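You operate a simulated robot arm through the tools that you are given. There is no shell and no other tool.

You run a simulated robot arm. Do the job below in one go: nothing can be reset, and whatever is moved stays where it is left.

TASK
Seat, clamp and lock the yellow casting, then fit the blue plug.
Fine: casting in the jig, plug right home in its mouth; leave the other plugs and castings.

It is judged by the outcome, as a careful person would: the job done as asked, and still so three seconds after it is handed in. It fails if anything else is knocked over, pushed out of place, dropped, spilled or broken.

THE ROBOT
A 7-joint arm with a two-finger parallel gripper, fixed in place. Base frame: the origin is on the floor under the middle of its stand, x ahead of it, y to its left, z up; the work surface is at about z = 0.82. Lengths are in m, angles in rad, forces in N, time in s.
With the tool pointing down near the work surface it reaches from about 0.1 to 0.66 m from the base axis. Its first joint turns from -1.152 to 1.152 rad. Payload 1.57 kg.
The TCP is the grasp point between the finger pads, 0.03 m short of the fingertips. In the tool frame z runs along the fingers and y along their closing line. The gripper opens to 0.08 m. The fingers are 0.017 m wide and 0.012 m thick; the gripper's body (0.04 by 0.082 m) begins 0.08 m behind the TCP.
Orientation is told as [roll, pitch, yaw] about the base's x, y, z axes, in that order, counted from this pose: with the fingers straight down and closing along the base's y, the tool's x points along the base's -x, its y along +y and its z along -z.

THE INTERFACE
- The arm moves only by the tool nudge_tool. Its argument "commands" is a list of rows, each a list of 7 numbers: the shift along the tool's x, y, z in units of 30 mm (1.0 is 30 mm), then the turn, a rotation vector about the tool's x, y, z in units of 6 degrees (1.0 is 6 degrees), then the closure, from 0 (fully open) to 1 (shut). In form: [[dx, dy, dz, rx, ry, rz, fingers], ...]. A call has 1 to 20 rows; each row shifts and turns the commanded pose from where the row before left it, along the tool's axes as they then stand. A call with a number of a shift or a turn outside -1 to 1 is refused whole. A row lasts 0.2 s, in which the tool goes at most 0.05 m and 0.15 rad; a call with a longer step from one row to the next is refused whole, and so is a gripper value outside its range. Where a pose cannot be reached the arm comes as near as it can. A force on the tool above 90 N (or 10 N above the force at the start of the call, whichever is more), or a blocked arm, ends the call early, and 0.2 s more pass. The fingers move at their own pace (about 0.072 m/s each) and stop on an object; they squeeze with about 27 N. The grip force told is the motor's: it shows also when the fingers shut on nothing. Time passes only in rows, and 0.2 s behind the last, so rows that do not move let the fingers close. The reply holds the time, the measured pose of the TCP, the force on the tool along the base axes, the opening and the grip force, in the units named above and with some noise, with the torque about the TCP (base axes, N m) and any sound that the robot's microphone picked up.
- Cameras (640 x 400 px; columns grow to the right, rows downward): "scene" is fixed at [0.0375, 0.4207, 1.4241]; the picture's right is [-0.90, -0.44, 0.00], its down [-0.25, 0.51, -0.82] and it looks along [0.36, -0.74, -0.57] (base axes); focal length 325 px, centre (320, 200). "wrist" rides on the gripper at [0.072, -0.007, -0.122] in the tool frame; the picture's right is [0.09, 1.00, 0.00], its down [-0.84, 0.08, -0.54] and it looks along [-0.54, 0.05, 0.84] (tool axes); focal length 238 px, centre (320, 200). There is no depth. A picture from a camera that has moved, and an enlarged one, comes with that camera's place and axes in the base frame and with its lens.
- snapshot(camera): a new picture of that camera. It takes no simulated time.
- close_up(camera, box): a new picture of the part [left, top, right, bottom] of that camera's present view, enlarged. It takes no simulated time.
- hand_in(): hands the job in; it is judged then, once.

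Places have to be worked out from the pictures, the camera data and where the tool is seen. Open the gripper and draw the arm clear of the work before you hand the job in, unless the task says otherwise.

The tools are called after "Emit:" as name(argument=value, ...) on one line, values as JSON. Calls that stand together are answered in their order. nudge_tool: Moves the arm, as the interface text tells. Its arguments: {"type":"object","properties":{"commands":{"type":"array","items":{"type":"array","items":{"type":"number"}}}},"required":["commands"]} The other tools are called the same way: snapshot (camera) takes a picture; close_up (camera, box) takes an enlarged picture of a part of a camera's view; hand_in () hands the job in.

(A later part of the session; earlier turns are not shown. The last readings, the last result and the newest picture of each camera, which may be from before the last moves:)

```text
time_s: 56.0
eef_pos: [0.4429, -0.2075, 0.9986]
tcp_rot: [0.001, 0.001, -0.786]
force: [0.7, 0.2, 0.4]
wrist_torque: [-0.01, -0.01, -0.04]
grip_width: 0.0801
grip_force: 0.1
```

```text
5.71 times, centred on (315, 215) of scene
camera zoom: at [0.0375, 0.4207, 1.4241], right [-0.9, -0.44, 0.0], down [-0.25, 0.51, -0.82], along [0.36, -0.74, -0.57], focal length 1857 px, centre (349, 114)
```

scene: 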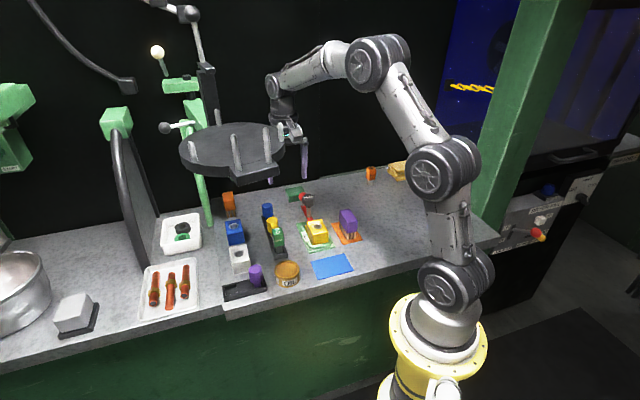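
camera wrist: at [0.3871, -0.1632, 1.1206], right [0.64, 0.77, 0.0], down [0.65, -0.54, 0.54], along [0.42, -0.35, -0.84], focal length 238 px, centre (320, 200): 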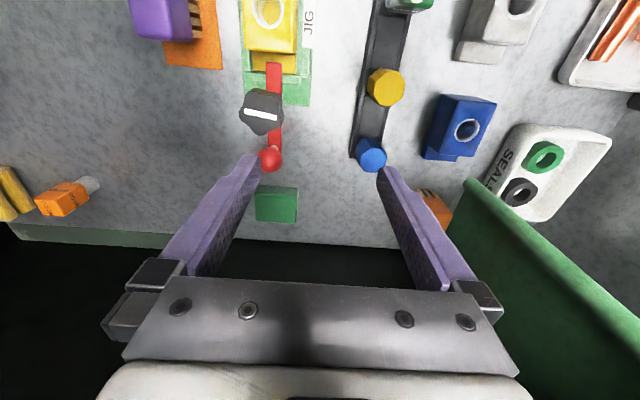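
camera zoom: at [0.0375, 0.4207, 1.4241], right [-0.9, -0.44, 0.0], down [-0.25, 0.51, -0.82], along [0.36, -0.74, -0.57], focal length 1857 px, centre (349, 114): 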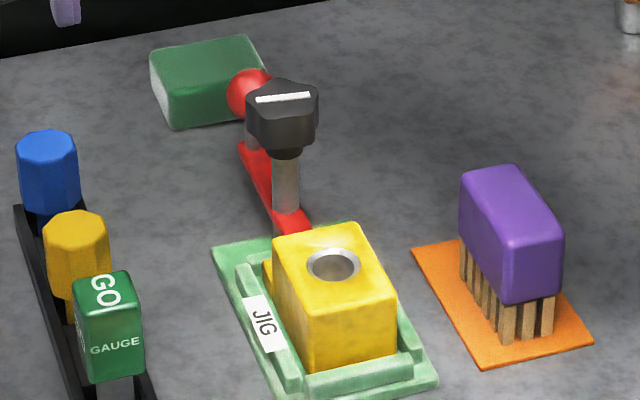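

Blue plug: octagonal cap about 29 mm across and 35 mm tall (z≈0.855-0.890), flats roughly square to the tool at yaw -45°, about 5 cm clear of its neighbours. I move over it and down to z≈0.955 to centre precisely.

Emit:
nudge_tool(commands=[[-0.3, 0.7, 0, 0, 0, 0, 0], [-0.3, 0.7, 0, 0, 0, 0, 0], [-0.07, 0.48, 0.4, 0, 0, 0, 0], [0, 0, 0.6, 0, 0, 0, 0], [0, 0, 0.4, 0, 0, 0, 0], [0, 0, 0, 0, 0, 0, 0]])

Emit:
snapshot(camera="wrist")

Emit:
close_up(camera="wrist", box=[260, 100, 380, 200])

Emit:
snapshot(camera="scene")

```text
time_s: 57.4
eef_pos: [0.4956, -0.1828, 0.955]
tcp_rot: [0.0, 0.0, -0.785]
force: [0.3, 0.0, 0.1]
wrist_torque: [0.0, -0.01, 0.0]
grip_width: 0.08
grip_force: 0.1
```

```text
taken
camera wrist: at [0.4404, -0.1375, 1.0781], right [0.64, 0.77, 0.0], down [0.65, -0.54, 0.54], along [0.42, -0.35, -0.84], focal length 238 px, centre (320, 200)
```

wrist: 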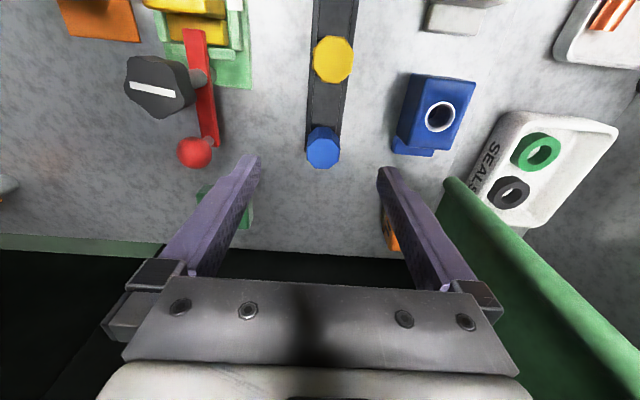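

```text
4.00 times, centred on (320, 150) of wrist
camera zoom: at [0.4404, -0.1375, 1.0781], right [0.64, 0.77, 0.0], down [0.65, -0.54, 0.54], along [0.42, -0.35, -0.84], focal length 953 px, centre (320, 400)
```

zoom: 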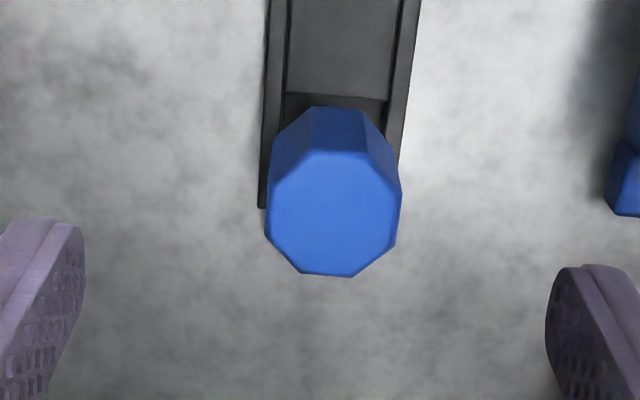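

```text
taken
```

scene: 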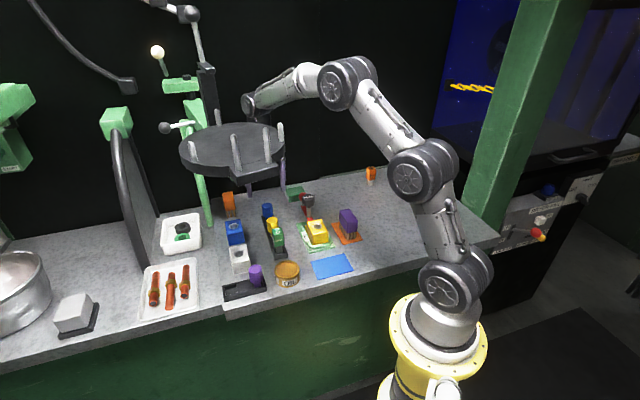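

The plug top is about 2.7 mm further and 2.5 mm to the right of the tool axis; flats face the fingers. I correct, descend to TCP z≈0.895 and close.

Emit:
nudge_tool(commands=[[-0.09, 0.083, 0, 0, 0, 0, 0], [0, 0, 0.7, 0, 0, 0, 0], [0, 0, 0.7, 0, 0, 0, 0], [0, 0, 0.6, 0, 0, 0, 0], [0, 0, 0, 0, 0, 0, 0.3]])

Emit:
snapshot(camera="wrist")

Emit:
close_up(camera="wrist", box=[250, 110, 390, 250])

```text
time_s: 58.6
eef_pos: [0.4971, -0.1798, 0.8962]
tcp_rot: [0.001, 0.001, -0.787]
force: [0.2, 0.1, -0.5]
wrist_torque: [0.02, -0.01, 0.01]
grip_width: 0.0561
grip_force: 0.0
```

```text
taken
camera wrist: at [0.4431, -0.136, 1.019], right [0.64, 0.77, 0.0], down [0.65, -0.54, 0.54], along [0.42, -0.35, -0.84], focal length 238 px, centre (320, 200)
```

wrist: 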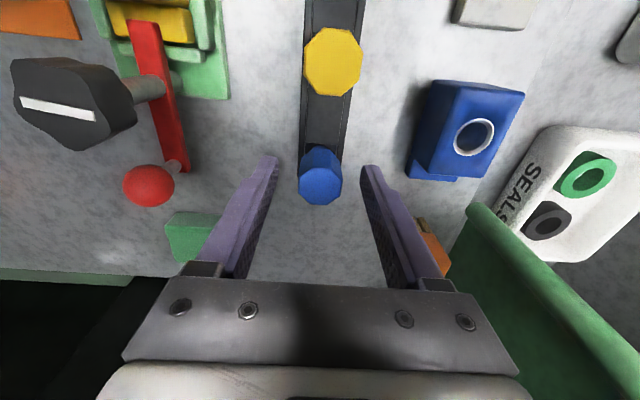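

```text
2.86 times, centred on (320, 180) of wrist
camera zoom: at [0.4431, -0.136, 1.019], right [0.64, 0.77, 0.0], down [0.65, -0.54, 0.54], along [0.42, -0.35, -0.84], focal length 681 px, centre (320, 257)
```

zoom: 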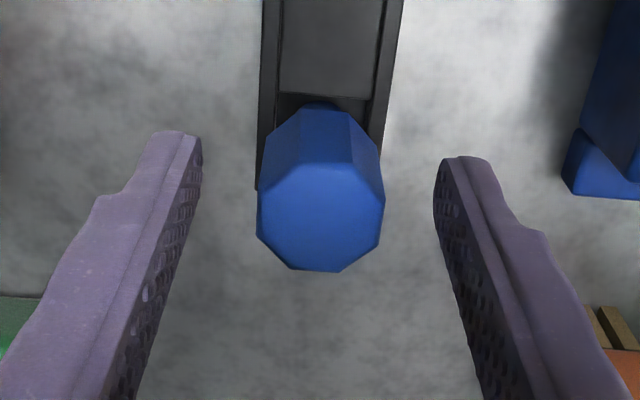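

Centred to within 1 mm. I close on the cap.

Emit:
nudge_tool(commands=[[0, 0, 0, 0, 0, 0, 0.5], [0, 0, 0, 0, 0, 0, 0.7], [0, 0, 0, 0, 0, 0, 1], [0, 0, 0, 0, 0, 0, 1]])

Emit:
close_up(camera="wrist", box=[250, 110, 390, 250])

```text
time_s: 59.6
eef_pos: [0.499, -0.18, 0.8964]
tcp_rot: [0.0, 0.0, -0.787]
force: [0.7, -0.2, 0.5]
wrist_torque: [0.05, 0.03, 0.0]
grip_width: 0.0278
grip_force: 27.7
```

```text
2.86 times, centred on (320, 180) of wrist
camera zoom: at [0.443, -0.1361, 1.0191], right [0.64, 0.77, 0.0], down [0.65, -0.54, 0.54], along [0.42, -0.35, -0.84], focal length 681 px, centre (320, 257)
```

zoom: 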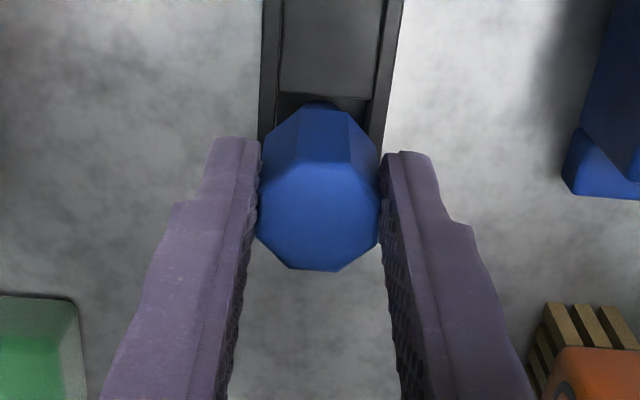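

Gripped at 27.8 mm with 27 N. I lift straight up to z≈1.01 so the stem clears everything, then check how it hangs.

Emit:
nudge_tool(commands=[[0, 0, -0.3, 0, 0, 0, 1], [0, 0, -0.5, 0, 0, 0, 1], [0, 0, -0.7, 0, 0, 0, 1], [0, 0, -0.8, 0, 0, 0, 1], [0, 0, -0.8, 0, 0, 0, 1], [0, 0, -0.7, 0, 0, 0, 1], [0, 0, 0, 0, 0, 0, 1]])

Emit:
snapshot(camera="wrist")

Emit:
snapshot(camera="scene")

```text
time_s: 61.2
eef_pos: [0.4981, -0.1813, 1.0101]
tcp_rot: [-0.001, 0.0, -0.787]
force: [-0.1, -0.1, -0.4]
wrist_torque: [-0.04, 0.01, -0.02]
grip_width: 0.0279
grip_force: 27.6
```

```text
taken
camera wrist: at [0.4445, -0.1365, 1.1326], right [0.64, 0.77, 0.0], down [0.65, -0.54, 0.54], along [0.42, -0.35, -0.84], focal length 238 px, centre (320, 200)
```

wrist: 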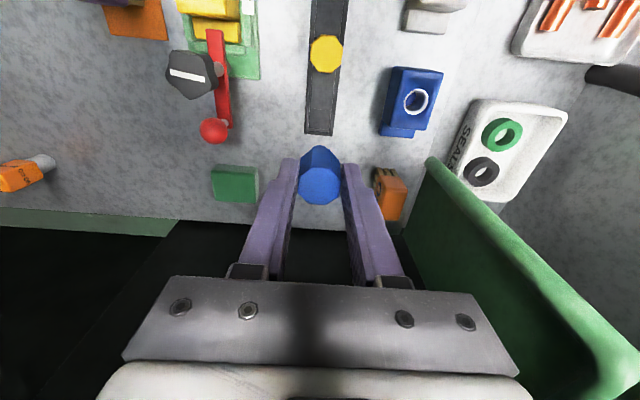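

```text
taken
```

scene: 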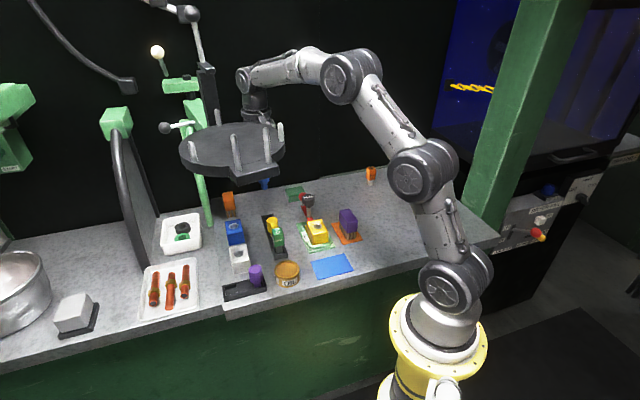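

The plug came out cleanly and hangs straight. I carry it diagonally over toward the casting's mouth at this height.

Emit:
nudge_tool(commands=[[0.5, -0.5, 0, 0, 0, 0, 1], [0.75, -0.7, 0, 0, 0, 0, 1], [0.75, -0.7, 0, 0, 0, 0, 1], [0.75, -0.7, 0, 0, 0, 0, 1], [0.7, -0.7, 0, 0, 0, 0, 1], [0.45, -0.43, 0, 0, 0, 0, 1], [0, 0, 0, 0, 0, 0, 1]])

Emit:
snapshot(camera="wrist")

Emit:
close_up(camera="wrist", box=[240, 90, 400, 250])

Emit:
close_up(camera="scene", box=[280, 140, 370, 250])

```text
time_s: 62.8
eef_pos: [0.3367, -0.1783, 1.0101]
tcp_rot: [0.001, -0.001, -0.786]
force: [-0.1, 0.6, -1.0]
wrist_torque: [0.01, -0.03, 0.03]
grip_width: 0.0278
grip_force: 27.2
```

```text
taken
camera wrist: at [0.281, -0.1338, 1.1333], right [0.64, 0.77, 0.0], down [0.65, -0.54, 0.54], along [0.42, -0.35, -0.84], focal length 238 px, centre (320, 200)
```

wrist: 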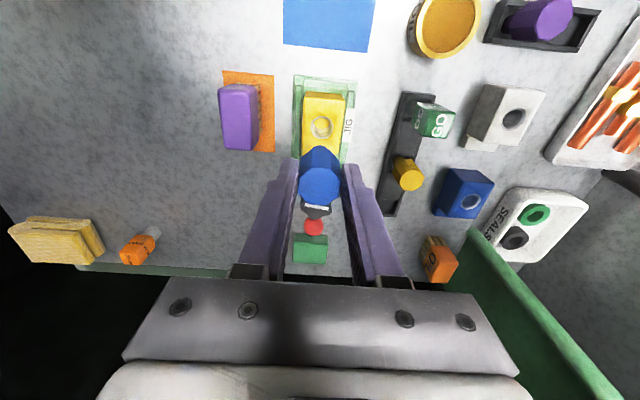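

```text
2.50 times, centred on (320, 170) of wrist
camera zoom: at [0.281, -0.1338, 1.1333], right [0.64, 0.77, 0.0], down [0.65, -0.54, 0.54], along [0.42, -0.35, -0.84], focal length 596 px, centre (320, 275)
```

zoom: 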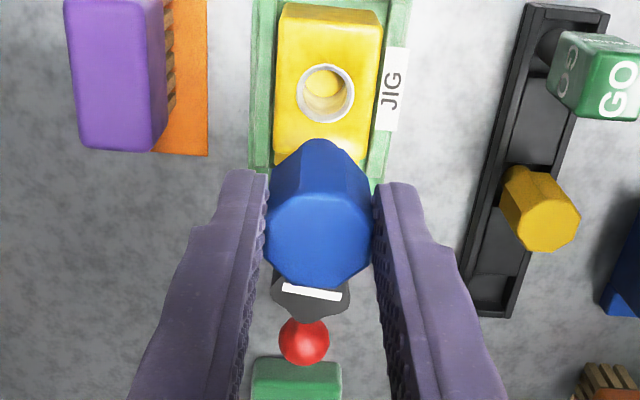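

```text
3.64 times, centred on (325, 195) of scene
camera zoom: at [0.0375, 0.4207, 1.4241], right [-0.9, -0.44, 0.0], down [-0.25, 0.51, -0.82], along [0.36, -0.74, -0.57], focal length 1182 px, centre (302, 218)
```

zoom: 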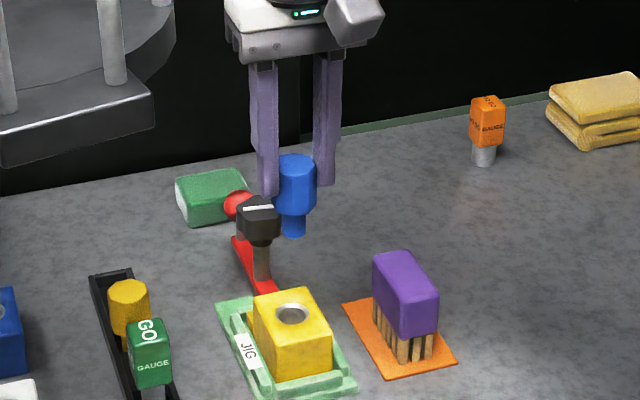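

The plug's stem (about 17 mm dia., 20 mm long) is visible below the cap. The mouth shows about 1 mm further and 2-3 mm to the right of the plug axis; I correct and lower to z≈0.955 for the close alignment.

Emit:
nudge_tool(commands=[[-0.02, 0.08, 0.5, 0, 0, 0, 1], [0, 0, 0.7, 0, 0, 0, 1], [0, 0, 0.63, 0, 0, 0, 1], [0, 0, 0, 0, 0, 0, 1]])

Emit:
close_up(camera="wrist", box=[260, 90, 380, 230])

Emit:
close_up(camera="scene", box=[295, 180, 345, 250])

```text
time_s: 63.8
eef_pos: [0.339, -0.1772, 0.9536]
tcp_rot: [-0.001, -0.001, -0.786]
force: [-0.4, -0.2, -1.0]
wrist_torque: [-0.02, -0.02, -0.04]
grip_width: 0.0277
grip_force: 27.2
```

```text
2.86 times, centred on (320, 160) of wrist
camera zoom: at [0.2833, -0.1326, 1.0775], right [0.64, 0.77, 0.0], down [0.65, -0.54, 0.54], along [0.42, -0.35, -0.84], focal length 681 px, centre (320, 314)
```

zoom: 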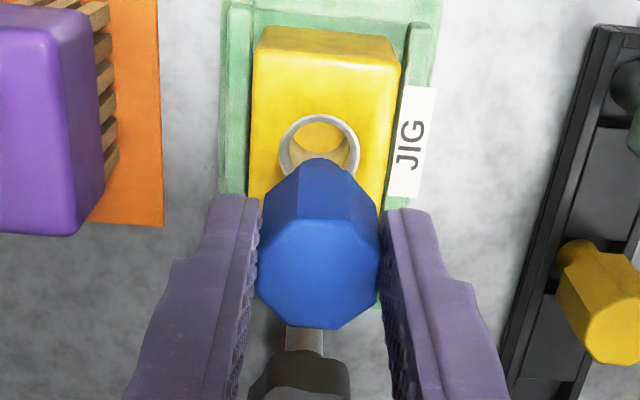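

```text
5.71 times, centred on (320, 215) of scene
camera zoom: at [0.0375, 0.4207, 1.4241], right [-0.9, -0.44, 0.0], down [-0.25, 0.51, -0.82], along [0.36, -0.74, -0.57], focal length 1857 px, centre (320, 114)
```

zoom: 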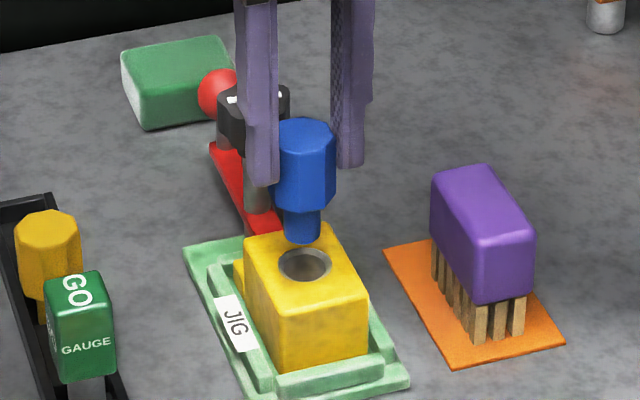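

Wrist and scene views agree to about 1-1.5 mm: the plug needs to go roughly 1.5 mm toward the post. I shift that and lower until the stem is just above the mouth.

Emit:
nudge_tool(commands=[[-0.05, 0, 0, 0, 0, 0, 1], [0, 0, 0.25, 0, 0, 0, 1], [0, 0, 0.2, 0, 0, 0, 1], [0, 0, 0, 0, 0, 0, 1]])

Emit:
close_up(camera="scene", box=[305, 195, 335, 245])

Emit:
close_up(camera="wrist", box=[280, 110, 360, 210])

```text
time_s: 64.8
eef_pos: [0.3389, -0.1783, 0.9399]
tcp_rot: [0.0, -0.001, -0.785]
force: [-1.0, -0.5, 0.6]
wrist_torque: [-0.03, 0.0, 0.05]
grip_width: 0.028
grip_force: 26.8
```

```text
8.00 times, centred on (320, 220) of scene
camera zoom: at [0.0375, 0.4207, 1.4241], right [-0.9, -0.44, 0.0], down [-0.25, 0.51, -0.82], along [0.36, -0.74, -0.57], focal length 2600 px, centre (320, 40)
```

zoom: 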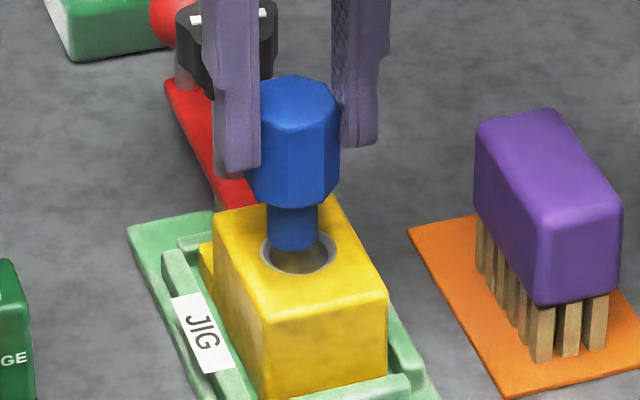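

```text
4.00 times, centred on (320, 160) of wrist
camera zoom: at [0.2851, -0.1338, 1.0636], right [0.64, 0.77, 0.0], down [0.65, -0.54, 0.54], along [0.42, -0.35, -0.84], focal length 953 px, centre (320, 360)
```

zoom: 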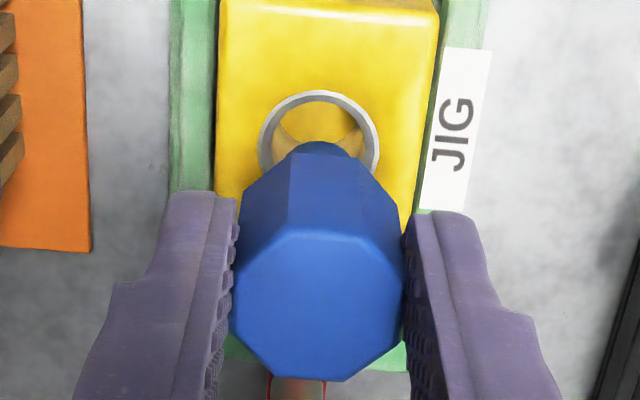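

Both views show the stem just above the mouth; the remaining offset is 1-2 mm. I enlarge further to measure it accurately.

Emit:
close_up(camera="scene", box=[308, 215, 332, 235])

Emit:
close_up(camera="wrist", box=[295, 125, 345, 165])

```text
16.00 times, centred on (320, 225) of scene
camera zoom: at [0.0375, 0.4207, 1.4241], right [-0.9, -0.44, 0.0], down [-0.25, 0.51, -0.82], along [0.36, -0.74, -0.57], focal length 5201 px, centre (320, -200)
```

zoom: 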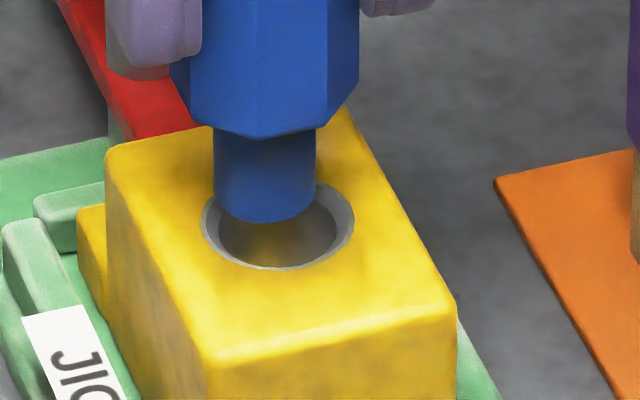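

```text
10.00 times, centred on (320, 145) of wrist
camera zoom: at [0.2851, -0.1338, 1.0636], right [0.64, 0.77, 0.0], down [0.65, -0.54, 0.54], along [0.42, -0.35, -0.84], focal length 2384 px, centre (320, 750)
```

zoom: 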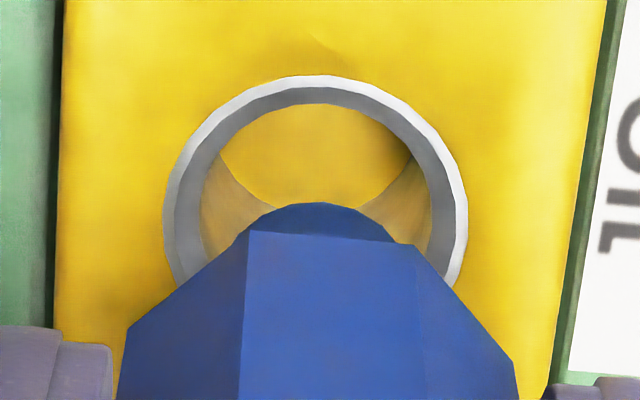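

Combining the two views, the stem is about 3-5 mm too far toward the post and well centred across. The mouth has a chamfer (25.6 → 19.6 mm) against a 16.8 mm stem. I shift 3.5 mm away from the post and check again.

Emit:
nudge_tool(commands=[[0.117, 0, 0, 0, 0, 0, 1], [0, 0, 0, 0, 0, 0, 1]])

Emit:
close_up(camera="scene", box=[308, 215, 332, 235])

Emit:
close_up(camera="wrist", box=[295, 125, 345, 165])

```text
time_s: 65.4
eef_pos: [0.3378, -0.1757, 0.9416]
tcp_rot: [0.001, 0.001, -0.785]
force: [0.2, 0.4, 0.2]
wrist_torque: [-0.02, 0.0, -0.03]
grip_width: 0.0274
grip_force: 26.6
```

```text
16.00 times, centred on (320, 225) of scene
camera zoom: at [0.0375, 0.4207, 1.4241], right [-0.9, -0.44, 0.0], down [-0.25, 0.51, -0.82], along [0.36, -0.74, -0.57], focal length 5201 px, centre (320, -200)
```

zoom: 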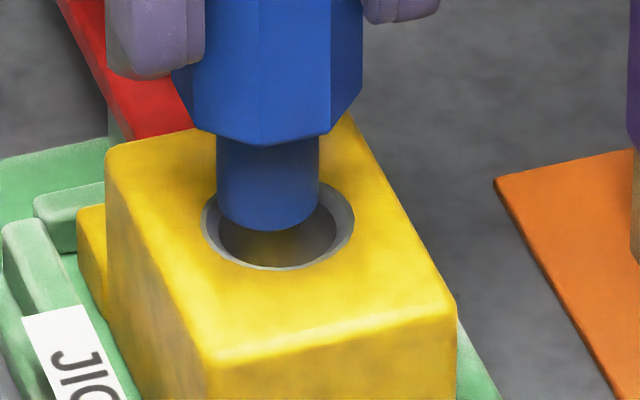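

```text
10.00 times, centred on (320, 145) of wrist
camera zoom: at [0.2833, -0.1314, 1.0644], right [0.64, 0.77, 0.0], down [0.65, -0.54, 0.54], along [0.42, -0.35, -0.84], focal length 2384 px, centre (320, 750)
```

zoom: 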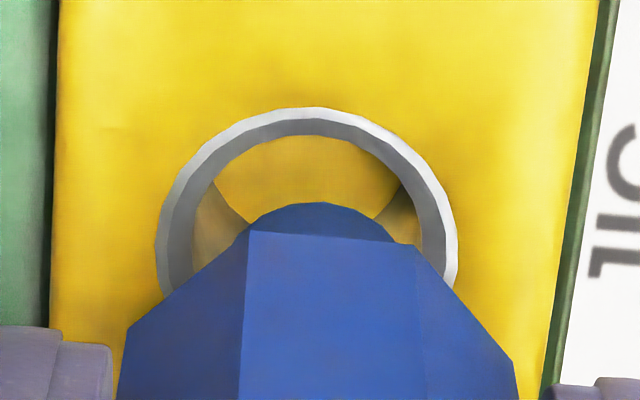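

Remaining offset is about 2 mm along the jig axis and 0.5 mm across. I apply that and then lower slowly into the mouth, watching forces.

Emit:
nudge_tool(commands=[[0.065, -0.022, 0, 0, 0, 0, 1], [0, 0, 0, 0, 0, 0, 1], [0, 0, 0.1, 0, 0, 0, 1], [0, 0, 0.1, 0, 0, 0, 1], [0, 0, 0, 0, 0, 0, 1]])

Emit:
close_up(camera="scene", box=[308, 215, 332, 235])

Emit:
close_up(camera="wrist", box=[295, 125, 345, 165])

```text
time_s: 66.6
eef_pos: [0.3364, -0.174, 0.9341]
tcp_rot: [0.001, 0.0, -0.786]
force: [0.3, 0.4, 0.3]
wrist_torque: [0.01, 0.04, 0.0]
grip_width: 0.0279
grip_force: 27.2
```

```text
16.00 times, centred on (320, 225) of scene
camera zoom: at [0.0375, 0.4207, 1.4241], right [-0.9, -0.44, 0.0], down [-0.25, 0.51, -0.82], along [0.36, -0.74, -0.57], focal length 5201 px, centre (320, -200)
```

zoom: 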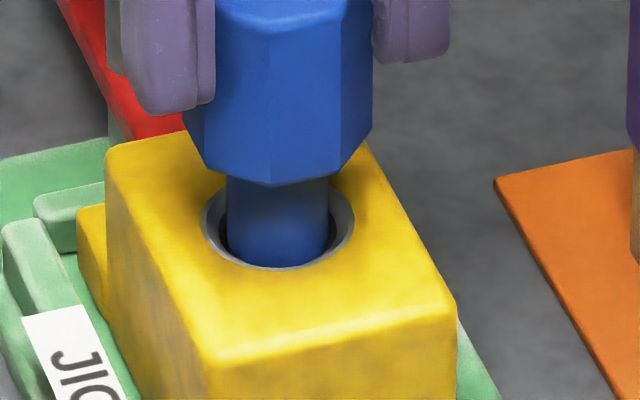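

```text
10.00 times, centred on (320, 145) of wrist
camera zoom: at [0.2809, -0.1303, 1.0577], right [0.64, 0.77, 0.0], down [0.65, -0.54, 0.54], along [0.42, -0.35, -0.84], focal length 2384 px, centre (320, 750)
```

zoom: 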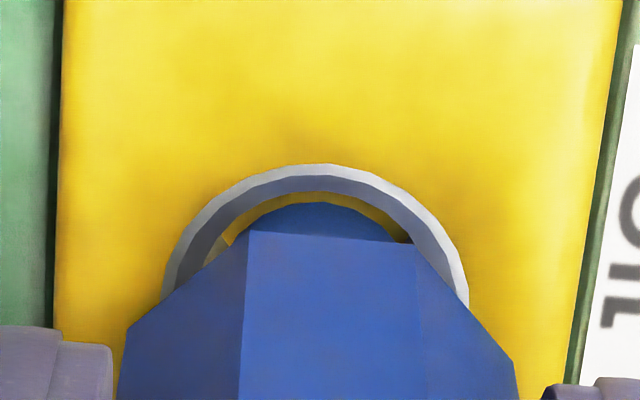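

The stem is inside the mouth, concentric in both views and with no side force. I continue lowering toward home in small steps.

Emit:
nudge_tool(commands=[[0, 0, 0.12, 0, 0, 0, 1], [0, 0, 0.12, 0, 0, 0, 1], [0, 0, 0.1, 0, 0, 0, 1], [0, 0, 0.08, 0, 0, 0, 1], [0, 0, 0, 0, 0, 0, 1]])

Emit:
close_up(camera="scene", box=[308, 215, 332, 235])

```text
time_s: 67.8
eef_pos: [0.3368, -0.175, 0.9217]
tcp_rot: [-0.001, 0.0, -0.786]
force: [-0.5, 0.0, 1.4]
wrist_torque: [-0.01, -0.02, 0.0]
grip_width: 0.0275
grip_force: 26.9
```

```text
16.00 times, centred on (320, 225) of scene
camera zoom: at [0.0375, 0.4207, 1.4241], right [-0.9, -0.44, 0.0], down [-0.25, 0.51, -0.82], along [0.36, -0.74, -0.57], focal length 5201 px, centre (320, -200)
```

zoom: 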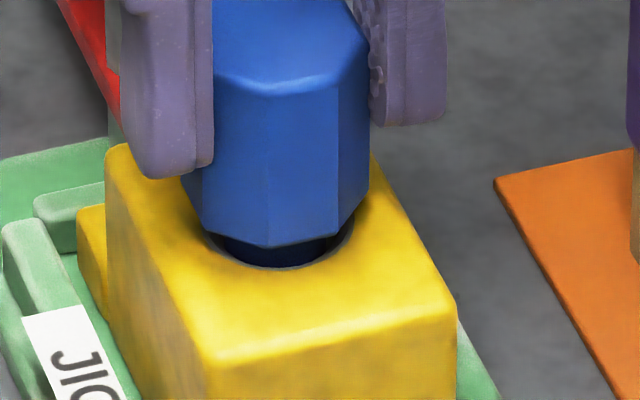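

About 6 mm of stem still shows. I keep lowering until the cap bottoms out.

Emit:
nudge_tool(commands=[[0, 0, 0.08, 0, 0, 0, 1], [0, 0, 0.07, 0, 0, 0, 1], [0, 0, 0.03, 0, 0, 0, 1], [0, 0, 0, 0, 0, 0, 1]])

Emit:
close_up(camera="scene", box=[308, 215, 332, 235])

```text
time_s: 68.8
eef_pos: [0.3364, -0.1753, 0.9159]
tcp_rot: [0.001, -0.001, -0.786]
force: [0.7, 0.7, 0.3]
wrist_torque: [0.02, 0.01, 0.0]
grip_width: 0.0279
grip_force: 27.5
```

```text
16.00 times, centred on (320, 225) of scene
camera zoom: at [0.0375, 0.4207, 1.4241], right [-0.9, -0.44, 0.0], down [-0.25, 0.51, -0.82], along [0.36, -0.74, -0.57], focal length 5201 px, centre (320, -200)
```

zoom: 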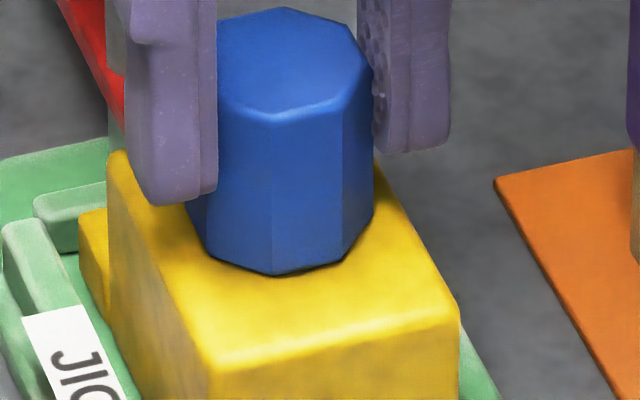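

The cap is within a millimetre or two of the casting's top, still no force. I lower in 1 mm steps until it bears.

Emit:
nudge_tool(commands=[[0, 0, 0.03, 0, 0, 0, 1], [0, 0, 0.03, 0, 0, 0, 1], [0, 0, 0, 0, 0, 0, 1]])

Emit:
close_up(camera="scene", box=[308, 215, 332, 235])

```text
time_s: 69.6
eef_pos: [0.3354, -0.1738, 0.917]
tcp_rot: [-0.001, -0.003, -0.785]
force: [-9.5, -1.4, 21.3]
wrist_torque: [-0.16, 0.3, -0.06]
grip_width: 0.0278
grip_force: 26.7
```

```text
16.00 times, centred on (320, 225) of scene
camera zoom: at [0.0371, 0.4207, 1.424], right [-0.9, -0.44, 0.0], down [-0.25, 0.51, -0.82], along [0.36, -0.74, -0.57], focal length 5201 px, centre (320, -200)
```

zoom: 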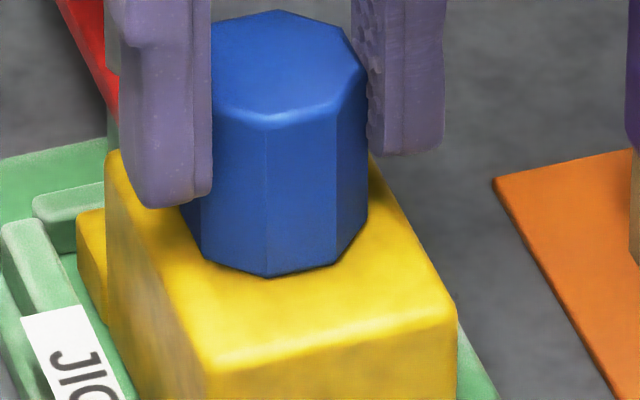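

Fz rose to 21 N and the cap's lower edge sits right on the casting's top, as predicted for home. I release, rise and check.

Emit:
nudge_tool(commands=[[0, 0, 0, 0, 0, 0, 0.55], [0, 0, 0, 0, 0, 0, 0.35], [0, 0, 0, 0, 0, 0, 0.35], [0, 0, -0.4, 0, 0, 0, 0.3], [0, 0, -0.7, 0, 0, 0, 0.3], [0, 0, -0.7, 0, 0, 0, 0.3], [0, 0, 0, 0, 0, 0, 0.3]])

Emit:
close_up(camera="scene", box=[300, 195, 345, 245])

Emit:
close_up(camera="wrist", box=[250, 80, 390, 220])

```text
time_s: 71.2
eef_pos: [0.3352, -0.1741, 0.9696]
tcp_rot: [0.001, 0.0, -0.786]
force: [-0.5, 0.3, -0.5]
wrist_torque: [0.02, -0.01, -0.03]
grip_width: 0.0558
grip_force: 0.1
```

```text
8.00 times, centred on (322, 220) of scene
camera zoom: at [0.0375, 0.4207, 1.4241], right [-0.9, -0.44, 0.0], down [-0.25, 0.51, -0.82], along [0.36, -0.74, -0.57], focal length 2600 px, centre (300, 40)
```

zoom: 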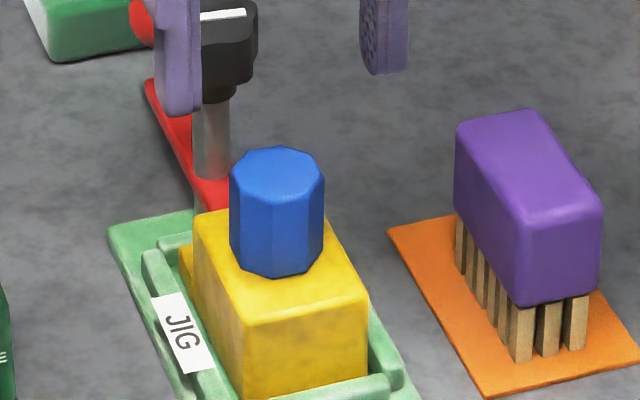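

```text
2.86 times, centred on (320, 150) of wrist
camera zoom: at [0.2811, -0.1302, 1.093], right [0.64, 0.77, 0.0], down [0.65, -0.54, 0.54], along [0.42, -0.35, -0.84], focal length 681 px, centre (320, 343)
```

zoom: 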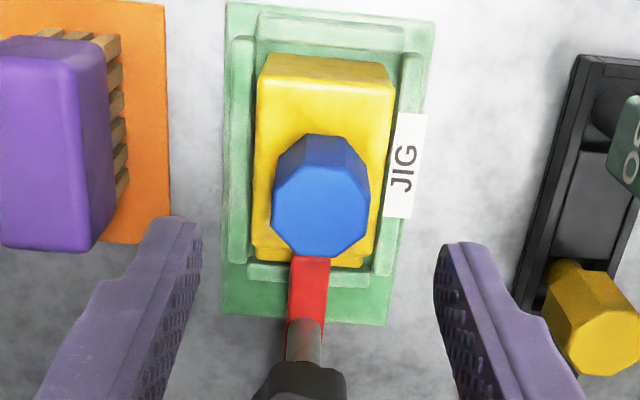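

The plug stands square on the casting. I look closely at the cap/casting joint before deciding on a final press.

Emit:
close_up(camera="scene", box=[310, 210, 332, 232])

Emit:
close_up(camera="wrist", box=[295, 90, 345, 150])

```text
16.00 times, centred on (321, 221) of scene
camera zoom: at [0.0375, 0.4207, 1.4241], right [-0.9, -0.44, 0.0], down [-0.25, 0.51, -0.82], along [0.36, -0.74, -0.57], focal length 5201 px, centre (304, -136)
```

zoom: 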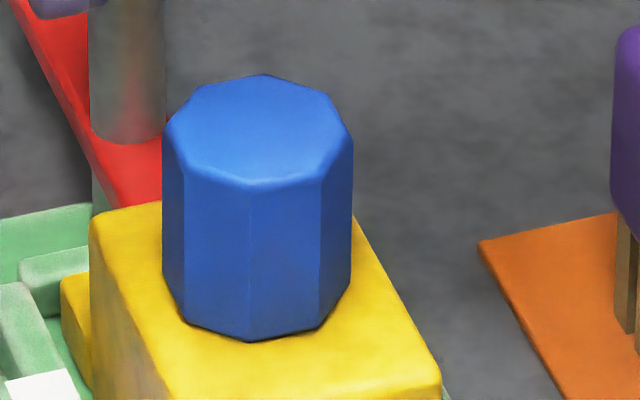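

```text
6.67 times, centred on (320, 120) of wrist
camera zoom: at [0.2811, -0.1302, 1.093], right [0.64, 0.77, 0.0], down [0.65, -0.54, 0.54], along [0.42, -0.35, -0.84], focal length 1589 px, centre (320, 733)
```

zoom: 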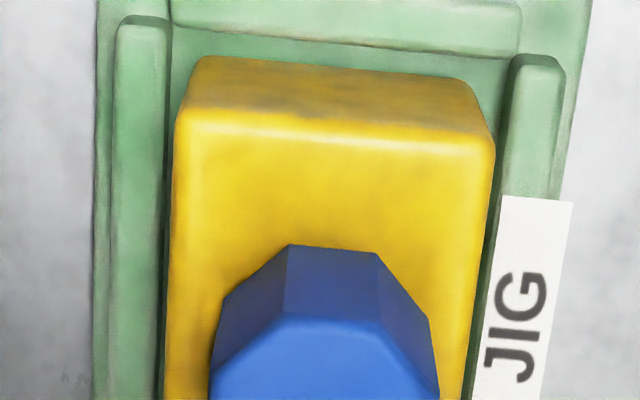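

It looks flush. To be sure it is right home I close the fingers and press gently on the cap's top centre, which lies on the tool axis.

Emit:
nudge_tool(commands=[[0, 0, 0, 0, 0, 0, 0.7], [0, 0, 0, 0, 0, 0, 1], [0, 0, 0.4, 0, 0, 0, 1], [0, 0, 0.3, 0, 0, 0, 1], [0, 0, 0.15, 0, 0, 0, 1], [0, 0, 0.07, 0, 0, 0, 1], [0, 0, 0, 0, 0, 0, 1]])

```text
time_s: 72.8
eef_pos: [0.3353, -0.1733, 0.9415]
tcp_rot: [-0.001, 0.001, -0.785]
force: [0.6, -0.7, -0.1]
wrist_torque: [-0.01, 0.0, 0.01]
grip_width: 0.0001
grip_force: 21.8
```

The fingertips are just above the cap (z≈0.9115). I lower a few more millimetres in small steps until they press.

Emit:
nudge_tool(commands=[[0, 0, 0.05, 0, 0, 0, 1], [0, 0, 0.04, 0, 0, 0, 1], [0, 0, 0, 0, 0, 0, 1]])

Emit:
close_up(camera="scene", box=[305, 200, 340, 240])

```text
time_s: 73.6
eef_pos: [0.336, -0.1729, 0.9387]
tcp_rot: [-0.001, 0.001, -0.786]
force: [-0.3, 0.4, 0.1]
wrist_torque: [0.01, 0.01, -0.01]
grip_width: 0.0
grip_force: 21.6
```

```text
10.00 times, centred on (322, 220) of scene
camera zoom: at [0.0375, 0.4207, 1.4241], right [-0.9, -0.44, 0.0], down [-0.25, 0.51, -0.82], along [0.36, -0.74, -0.57], focal length 3250 px, centre (295, 0)
```

zoom: 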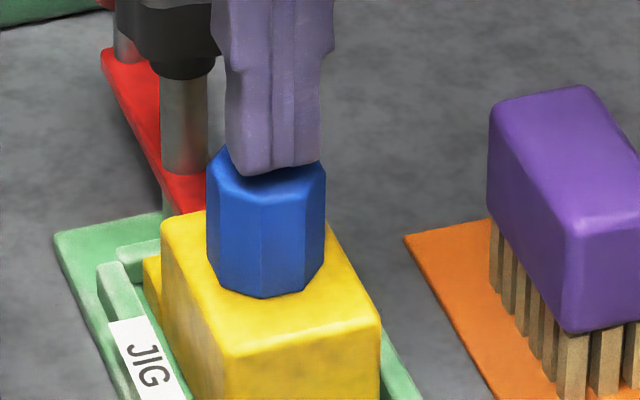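

Emit:
nudge_tool(commands=[[0, 0, 0.04, 0, 0, 0, 1], [0, 0, 0.03, 0, 0, 0, 1], [0, 0, 0, 0, 0, 0, 1]])

```text
time_s: 74.4
eef_pos: [0.3365, -0.1738, 0.9373]
tcp_rot: [0.001, -0.001, -0.786]
force: [0.1, 0.3, 0.5]
wrist_torque: [0.02, -0.02, -0.02]
grip_width: 0.0001
grip_force: 21.1
```

Still no contact force at z=0.937; I continue down in 1 mm steps.

Emit:
nudge_tool(commands=[[0, 0, 0.04, 0, 0, 0, 1], [0, 0, 0.03, 0, 0, 0, 1], [0, 0, 0, 0, 0, 0, 1]])

Emit:
close_up(camera="scene", box=[305, 200, 340, 240])

```text
time_s: 75.2
eef_pos: [0.3357, -0.1749, 0.935]
tcp_rot: [0.0, 0.0, -0.785]
force: [0.1, 1.0, -0.7]
wrist_torque: [0.01, 0.02, 0.03]
grip_width: 0.0
grip_force: 21.4
```

```text
10.00 times, centred on (322, 220) of scene
camera zoom: at [0.0375, 0.4207, 1.4241], right [-0.9, -0.44, 0.0], down [-0.25, 0.51, -0.82], along [0.36, -0.74, -0.57], focal length 3250 px, centre (295, 0)
```

zoom: 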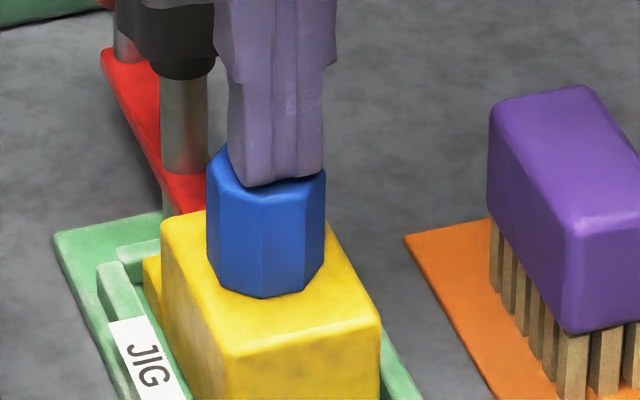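

Emit:
nudge_tool(commands=[[0, 0, 0.04, 0, 0, 0, 1], [0, 0, 0.03, 0, 0, 0, 1], [0, 0, 0, 0, 0, 0, 1]])

```text
time_s: 76.0
eef_pos: [0.3364, -0.1749, 0.9341]
tcp_rot: [-0.001, -0.004, -0.786]
force: [-1.2, 0.9, 9.2]
wrist_torque: [0.02, -0.01, -0.03]
grip_width: 0.0
grip_force: 21.2
```

Contact: 9 N with the tips on the cap. I press one more millimetre to about 20 N, then come off.

Emit:
nudge_tool(commands=[[0, 0, 0.03, 0, 0, 0, 1], [0, 0, 0, 0, 0, 0, 1]])

Emit:
close_up(camera="scene", box=[305, 200, 340, 240])

```text
time_s: 76.6
eef_pos: [0.336, -0.1749, 0.9329]
tcp_rot: [0.001, -0.005, -0.785]
force: [-5.7, 0.9, 24.2]
wrist_torque: [0.07, 0.15, 0.02]
grip_width: 0.0
grip_force: 21.1
```

```text
10.00 times, centred on (322, 220) of scene
camera zoom: at [0.0371, 0.4208, 1.424], right [-0.9, -0.44, 0.0], down [-0.25, 0.51, -0.82], along [0.36, -0.74, -0.57], focal length 3250 px, centre (295, 0)
```

zoom: 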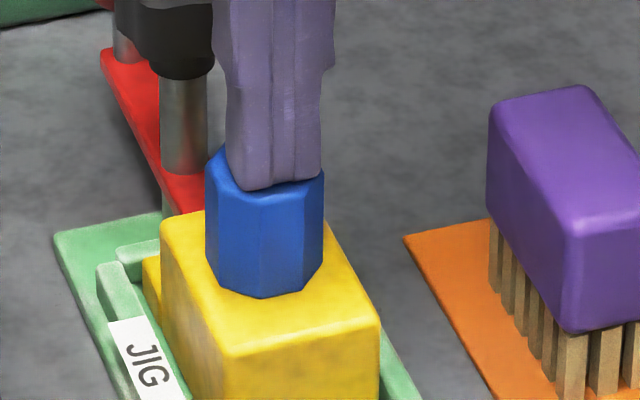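

24 N with no further travel: the plug is right home. I rise straight up, open the gripper and check the whole workpiece from above.

Emit:
nudge_tool(commands=[[0, 0, -0.3, 0, 0, 0, 1], [0, 0, -0.7, 0, 0, 0, 1], [0, 0, -0.8, 0, 0, 0, 0.5], [0, 0, -0.8, 0, 0, 0, 0], [0, 0, -0.5, 0, 0, 0, 0], [0, 0, 0, 0, 0, 0, 0]])

Emit:
snapshot(camera="wrist")

Emit:
close_up(camera="wrist", box=[250, 60, 390, 260])

Emit:
close_up(camera="scene", box=[275, 175, 355, 260])

```text
time_s: 78.0
eef_pos: [0.3343, -0.1764, 1.0237]
tcp_rot: [0.0, 0.0, -0.786]
force: [-0.5, 0.0, 0.3]
wrist_torque: [-0.02, -0.02, -0.01]
grip_width: 0.08
grip_force: 0.0
```

```text
taken
camera wrist: at [0.2798, -0.1304, 1.1465], right [0.64, 0.77, 0.0], down [0.65, -0.54, 0.54], along [0.42, -0.35, -0.84], focal length 238 px, centre (320, 200)
```

wrist: 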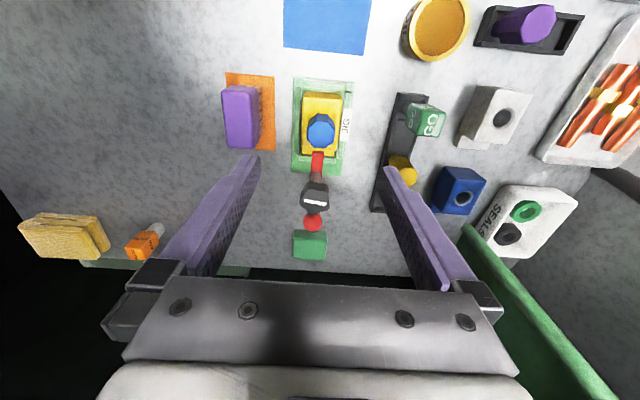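

```text
2.00 times, centred on (320, 160) of wrist
camera zoom: at [0.2798, -0.1304, 1.1465], right [0.64, 0.77, 0.0], down [0.65, -0.54, 0.54], along [0.42, -0.35, -0.84], focal length 477 px, centre (320, 280)
```

zoom: 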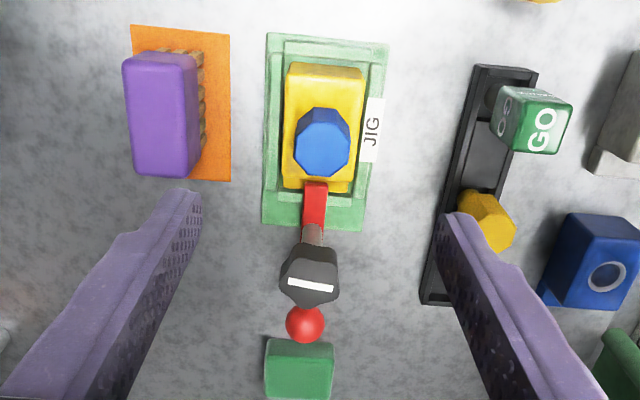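

```text
4.71 times, centred on (315, 218) of scene
camera zoom: at [0.0375, 0.4207, 1.4241], right [-0.9, -0.44, 0.0], down [-0.25, 0.51, -0.82], along [0.36, -0.74, -0.57], focal length 1530 px, centre (344, 118)
```

zoom: 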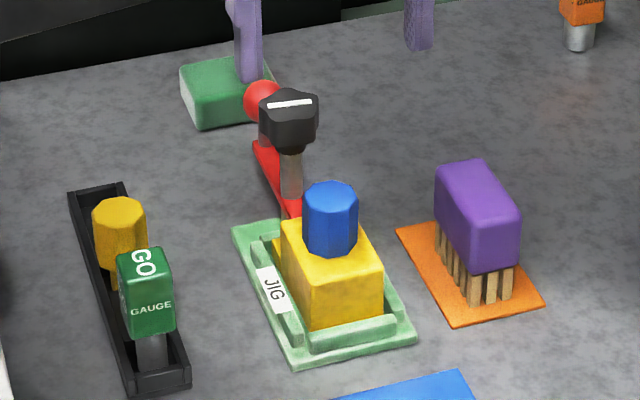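

Everything sits as intended: casting between the rails, toe on the lug, knob line across, plug flush, neighbours untouched. To be sure the clamp really is locked I will cage the ball again and nudge it by a couple of millimetres to feel whether it holds.

Emit:
nudge_tool(commands=[[-0.8, 0, 0, 0, 0, 0, 0], [-0.9, 0, 0, 0, 0, 0, 0], [-0.9, 0, 0, 0, 0, 0, 0], [-0.9, 0.02, 0, 0, 0, 0, 0], [-0.87, 0, 0, 0, 0, 0, 0], [0, 0, 0.8, 0, 0, 0, 0], [0, 0, 0.8, 0, 0, 0, 0], [0, 0, 0, 0, 0, 0, 0]])

Emit:
snapshot(camera="wrist")

```text
time_s: 79.8
eef_pos: [0.4298, -0.2642, 0.9776]
tcp_rot: [0.001, -0.001, -0.784]
force: [0.6, 0.3, -0.2]
wrist_torque: [-0.01, -0.01, 0.01]
grip_width: 0.0799
grip_force: 0.1
```

```text
taken
camera wrist: at [0.3747, -0.2204, 1.1003], right [0.64, 0.77, 0.0], down [0.65, -0.54, 0.54], along [0.42, -0.35, -0.84], focal length 238 px, centre (320, 200)
```

wrist: 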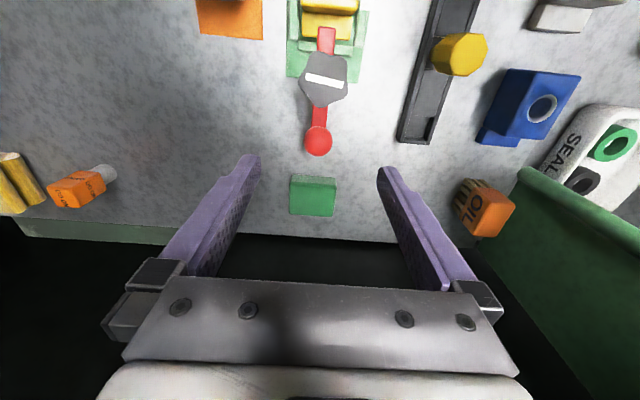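

Ball is on the axis to within 2 mm. I descend around it and close to a loose cage.

Emit:
nudge_tool(commands=[[0, -0.06, 0.7, 0, 0, 0, 0], [0, 0, 0.8, 0, 0, 0, 0], [0, 0, 0.8, 0, 0, 0, 0], [0, 0, 0.65, 0, 0, 0, 0], [0, 0, 0, 0, 0, 0, 0.4], [0, 0, 0, 0, 0, 0, 0.62], [0, 0, 0, 0, 0, 0, 0.62]])

Emit:
close_up(camera="wrist", box=[260, 40, 380, 220])

```text
time_s: 81.4
eef_pos: [0.4257, -0.267, 0.8868]
tcp_rot: [0.0, 0.0, -0.784]
force: [1.4, 0.8, 0.1]
wrist_torque: [-0.01, 0.02, 0.03]
grip_width: 0.0318
grip_force: 1.2
```

```text
2.22 times, centred on (320, 130) of wrist
camera zoom: at [0.3708, -0.2216, 1.0097], right [0.64, 0.77, 0.0], down [0.65, -0.54, 0.54], along [0.42, -0.35, -0.84], focal length 530 px, centre (320, 356)
```

zoom: 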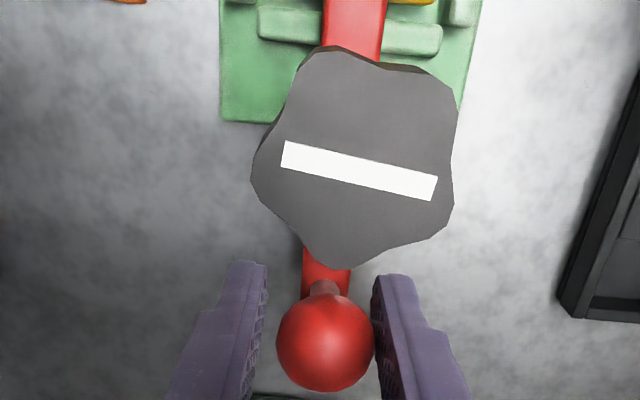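

The right finger touches the ball. I nudge 2 mm in -n first and read the force.

Emit:
nudge_tool(commands=[[0, -0.07, 0, 0, 0, 0, 0.62], [0, 0, 0, 0, 0, 0, 0.62]])

Emit:
close_up(camera="wrist", box=[260, 40, 380, 220])

```text
time_s: 82.0
eef_pos: [0.4248, -0.2691, 0.8881]
tcp_rot: [0.001, 0.001, -0.785]
force: [4.1, 5.3, -0.4]
wrist_torque: [0.0, 0.04, 0.04]
grip_width: 0.036
grip_force: 3.1
```

```text
2.22 times, centred on (320, 130) of wrist
camera zoom: at [0.3696, -0.2234, 1.0099], right [0.64, 0.77, 0.0], down [0.65, -0.54, 0.54], along [0.42, -0.35, -0.84], focal length 530 px, centre (320, 356)
```

zoom: 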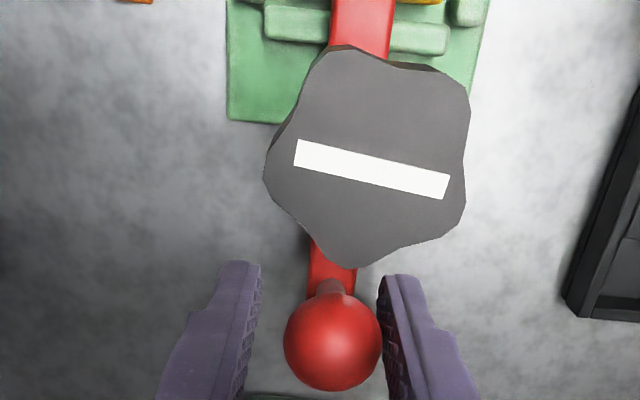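

The bar did not budge (the finger was pushed back at about 6.6 N, whereas it swung at under 1 N before). I test the opening direction (+n) the same way.

Emit:
nudge_tool(commands=[[0, 0.08, 0, 0, 0, 0, 0.62], [0, 0.08, 0, 0, 0, 0, 0.62], [0, 0.07, 0, 0, 0, 0, 0.62], [0, 0, 0, 0, 0, 0, 0.62]])

Emit:
close_up(camera="wrist", box=[260, 40, 380, 220])

```text
time_s: 83.0
eef_pos: [0.4302, -0.2646, 0.8882]
tcp_rot: [-0.001, 0.0, -0.785]
force: [0.3, -1.2, 0.9]
wrist_torque: [-0.02, -0.01, -0.02]
grip_width: 0.0308
grip_force: 0.6
```

```text
2.22 times, centred on (320, 130) of wrist
camera zoom: at [0.375, -0.2204, 1.0102], right [0.64, 0.77, 0.0], down [0.65, -0.54, 0.54], along [0.42, -0.35, -0.84], focal length 530 px, centre (320, 356)
```

zoom: 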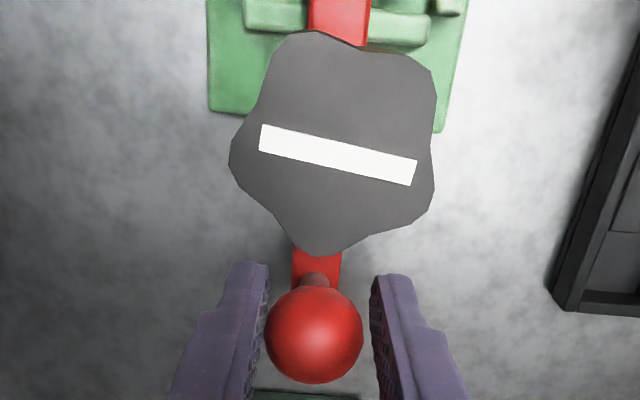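

Now the left finger just meets the ball. I nudge 2 mm further in the opening direction and watch whether the ball moves.

Emit:
nudge_tool(commands=[[0, 0.05, 0, 0, 0, 0, 0.62], [0, 0.04, 0, 0, 0, 0, 0.62], [0, 0, 0, 0, 0, 0, 0.62]])

Emit:
close_up(camera="wrist", box=[260, 40, 380, 220])

```text
time_s: 83.8
eef_pos: [0.4324, -0.2633, 0.8879]
tcp_rot: [0.0, 0.001, -0.785]
force: [-3.9, -2.9, -1.4]
wrist_torque: [0.0, 0.04, 0.01]
grip_width: 0.0346
grip_force: 2.6
```

```text
2.22 times, centred on (320, 130) of wrist
camera zoom: at [0.3771, -0.2186, 1.0105], right [0.64, 0.77, 0.0], down [0.65, -0.54, 0.54], along [0.42, -0.35, -0.84], focal length 530 px, centre (320, 356)
```

zoom: 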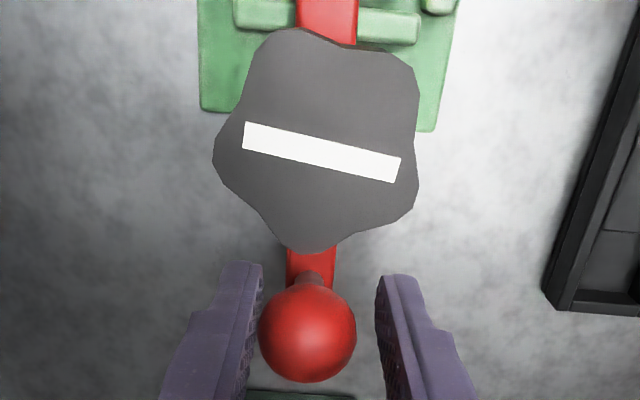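

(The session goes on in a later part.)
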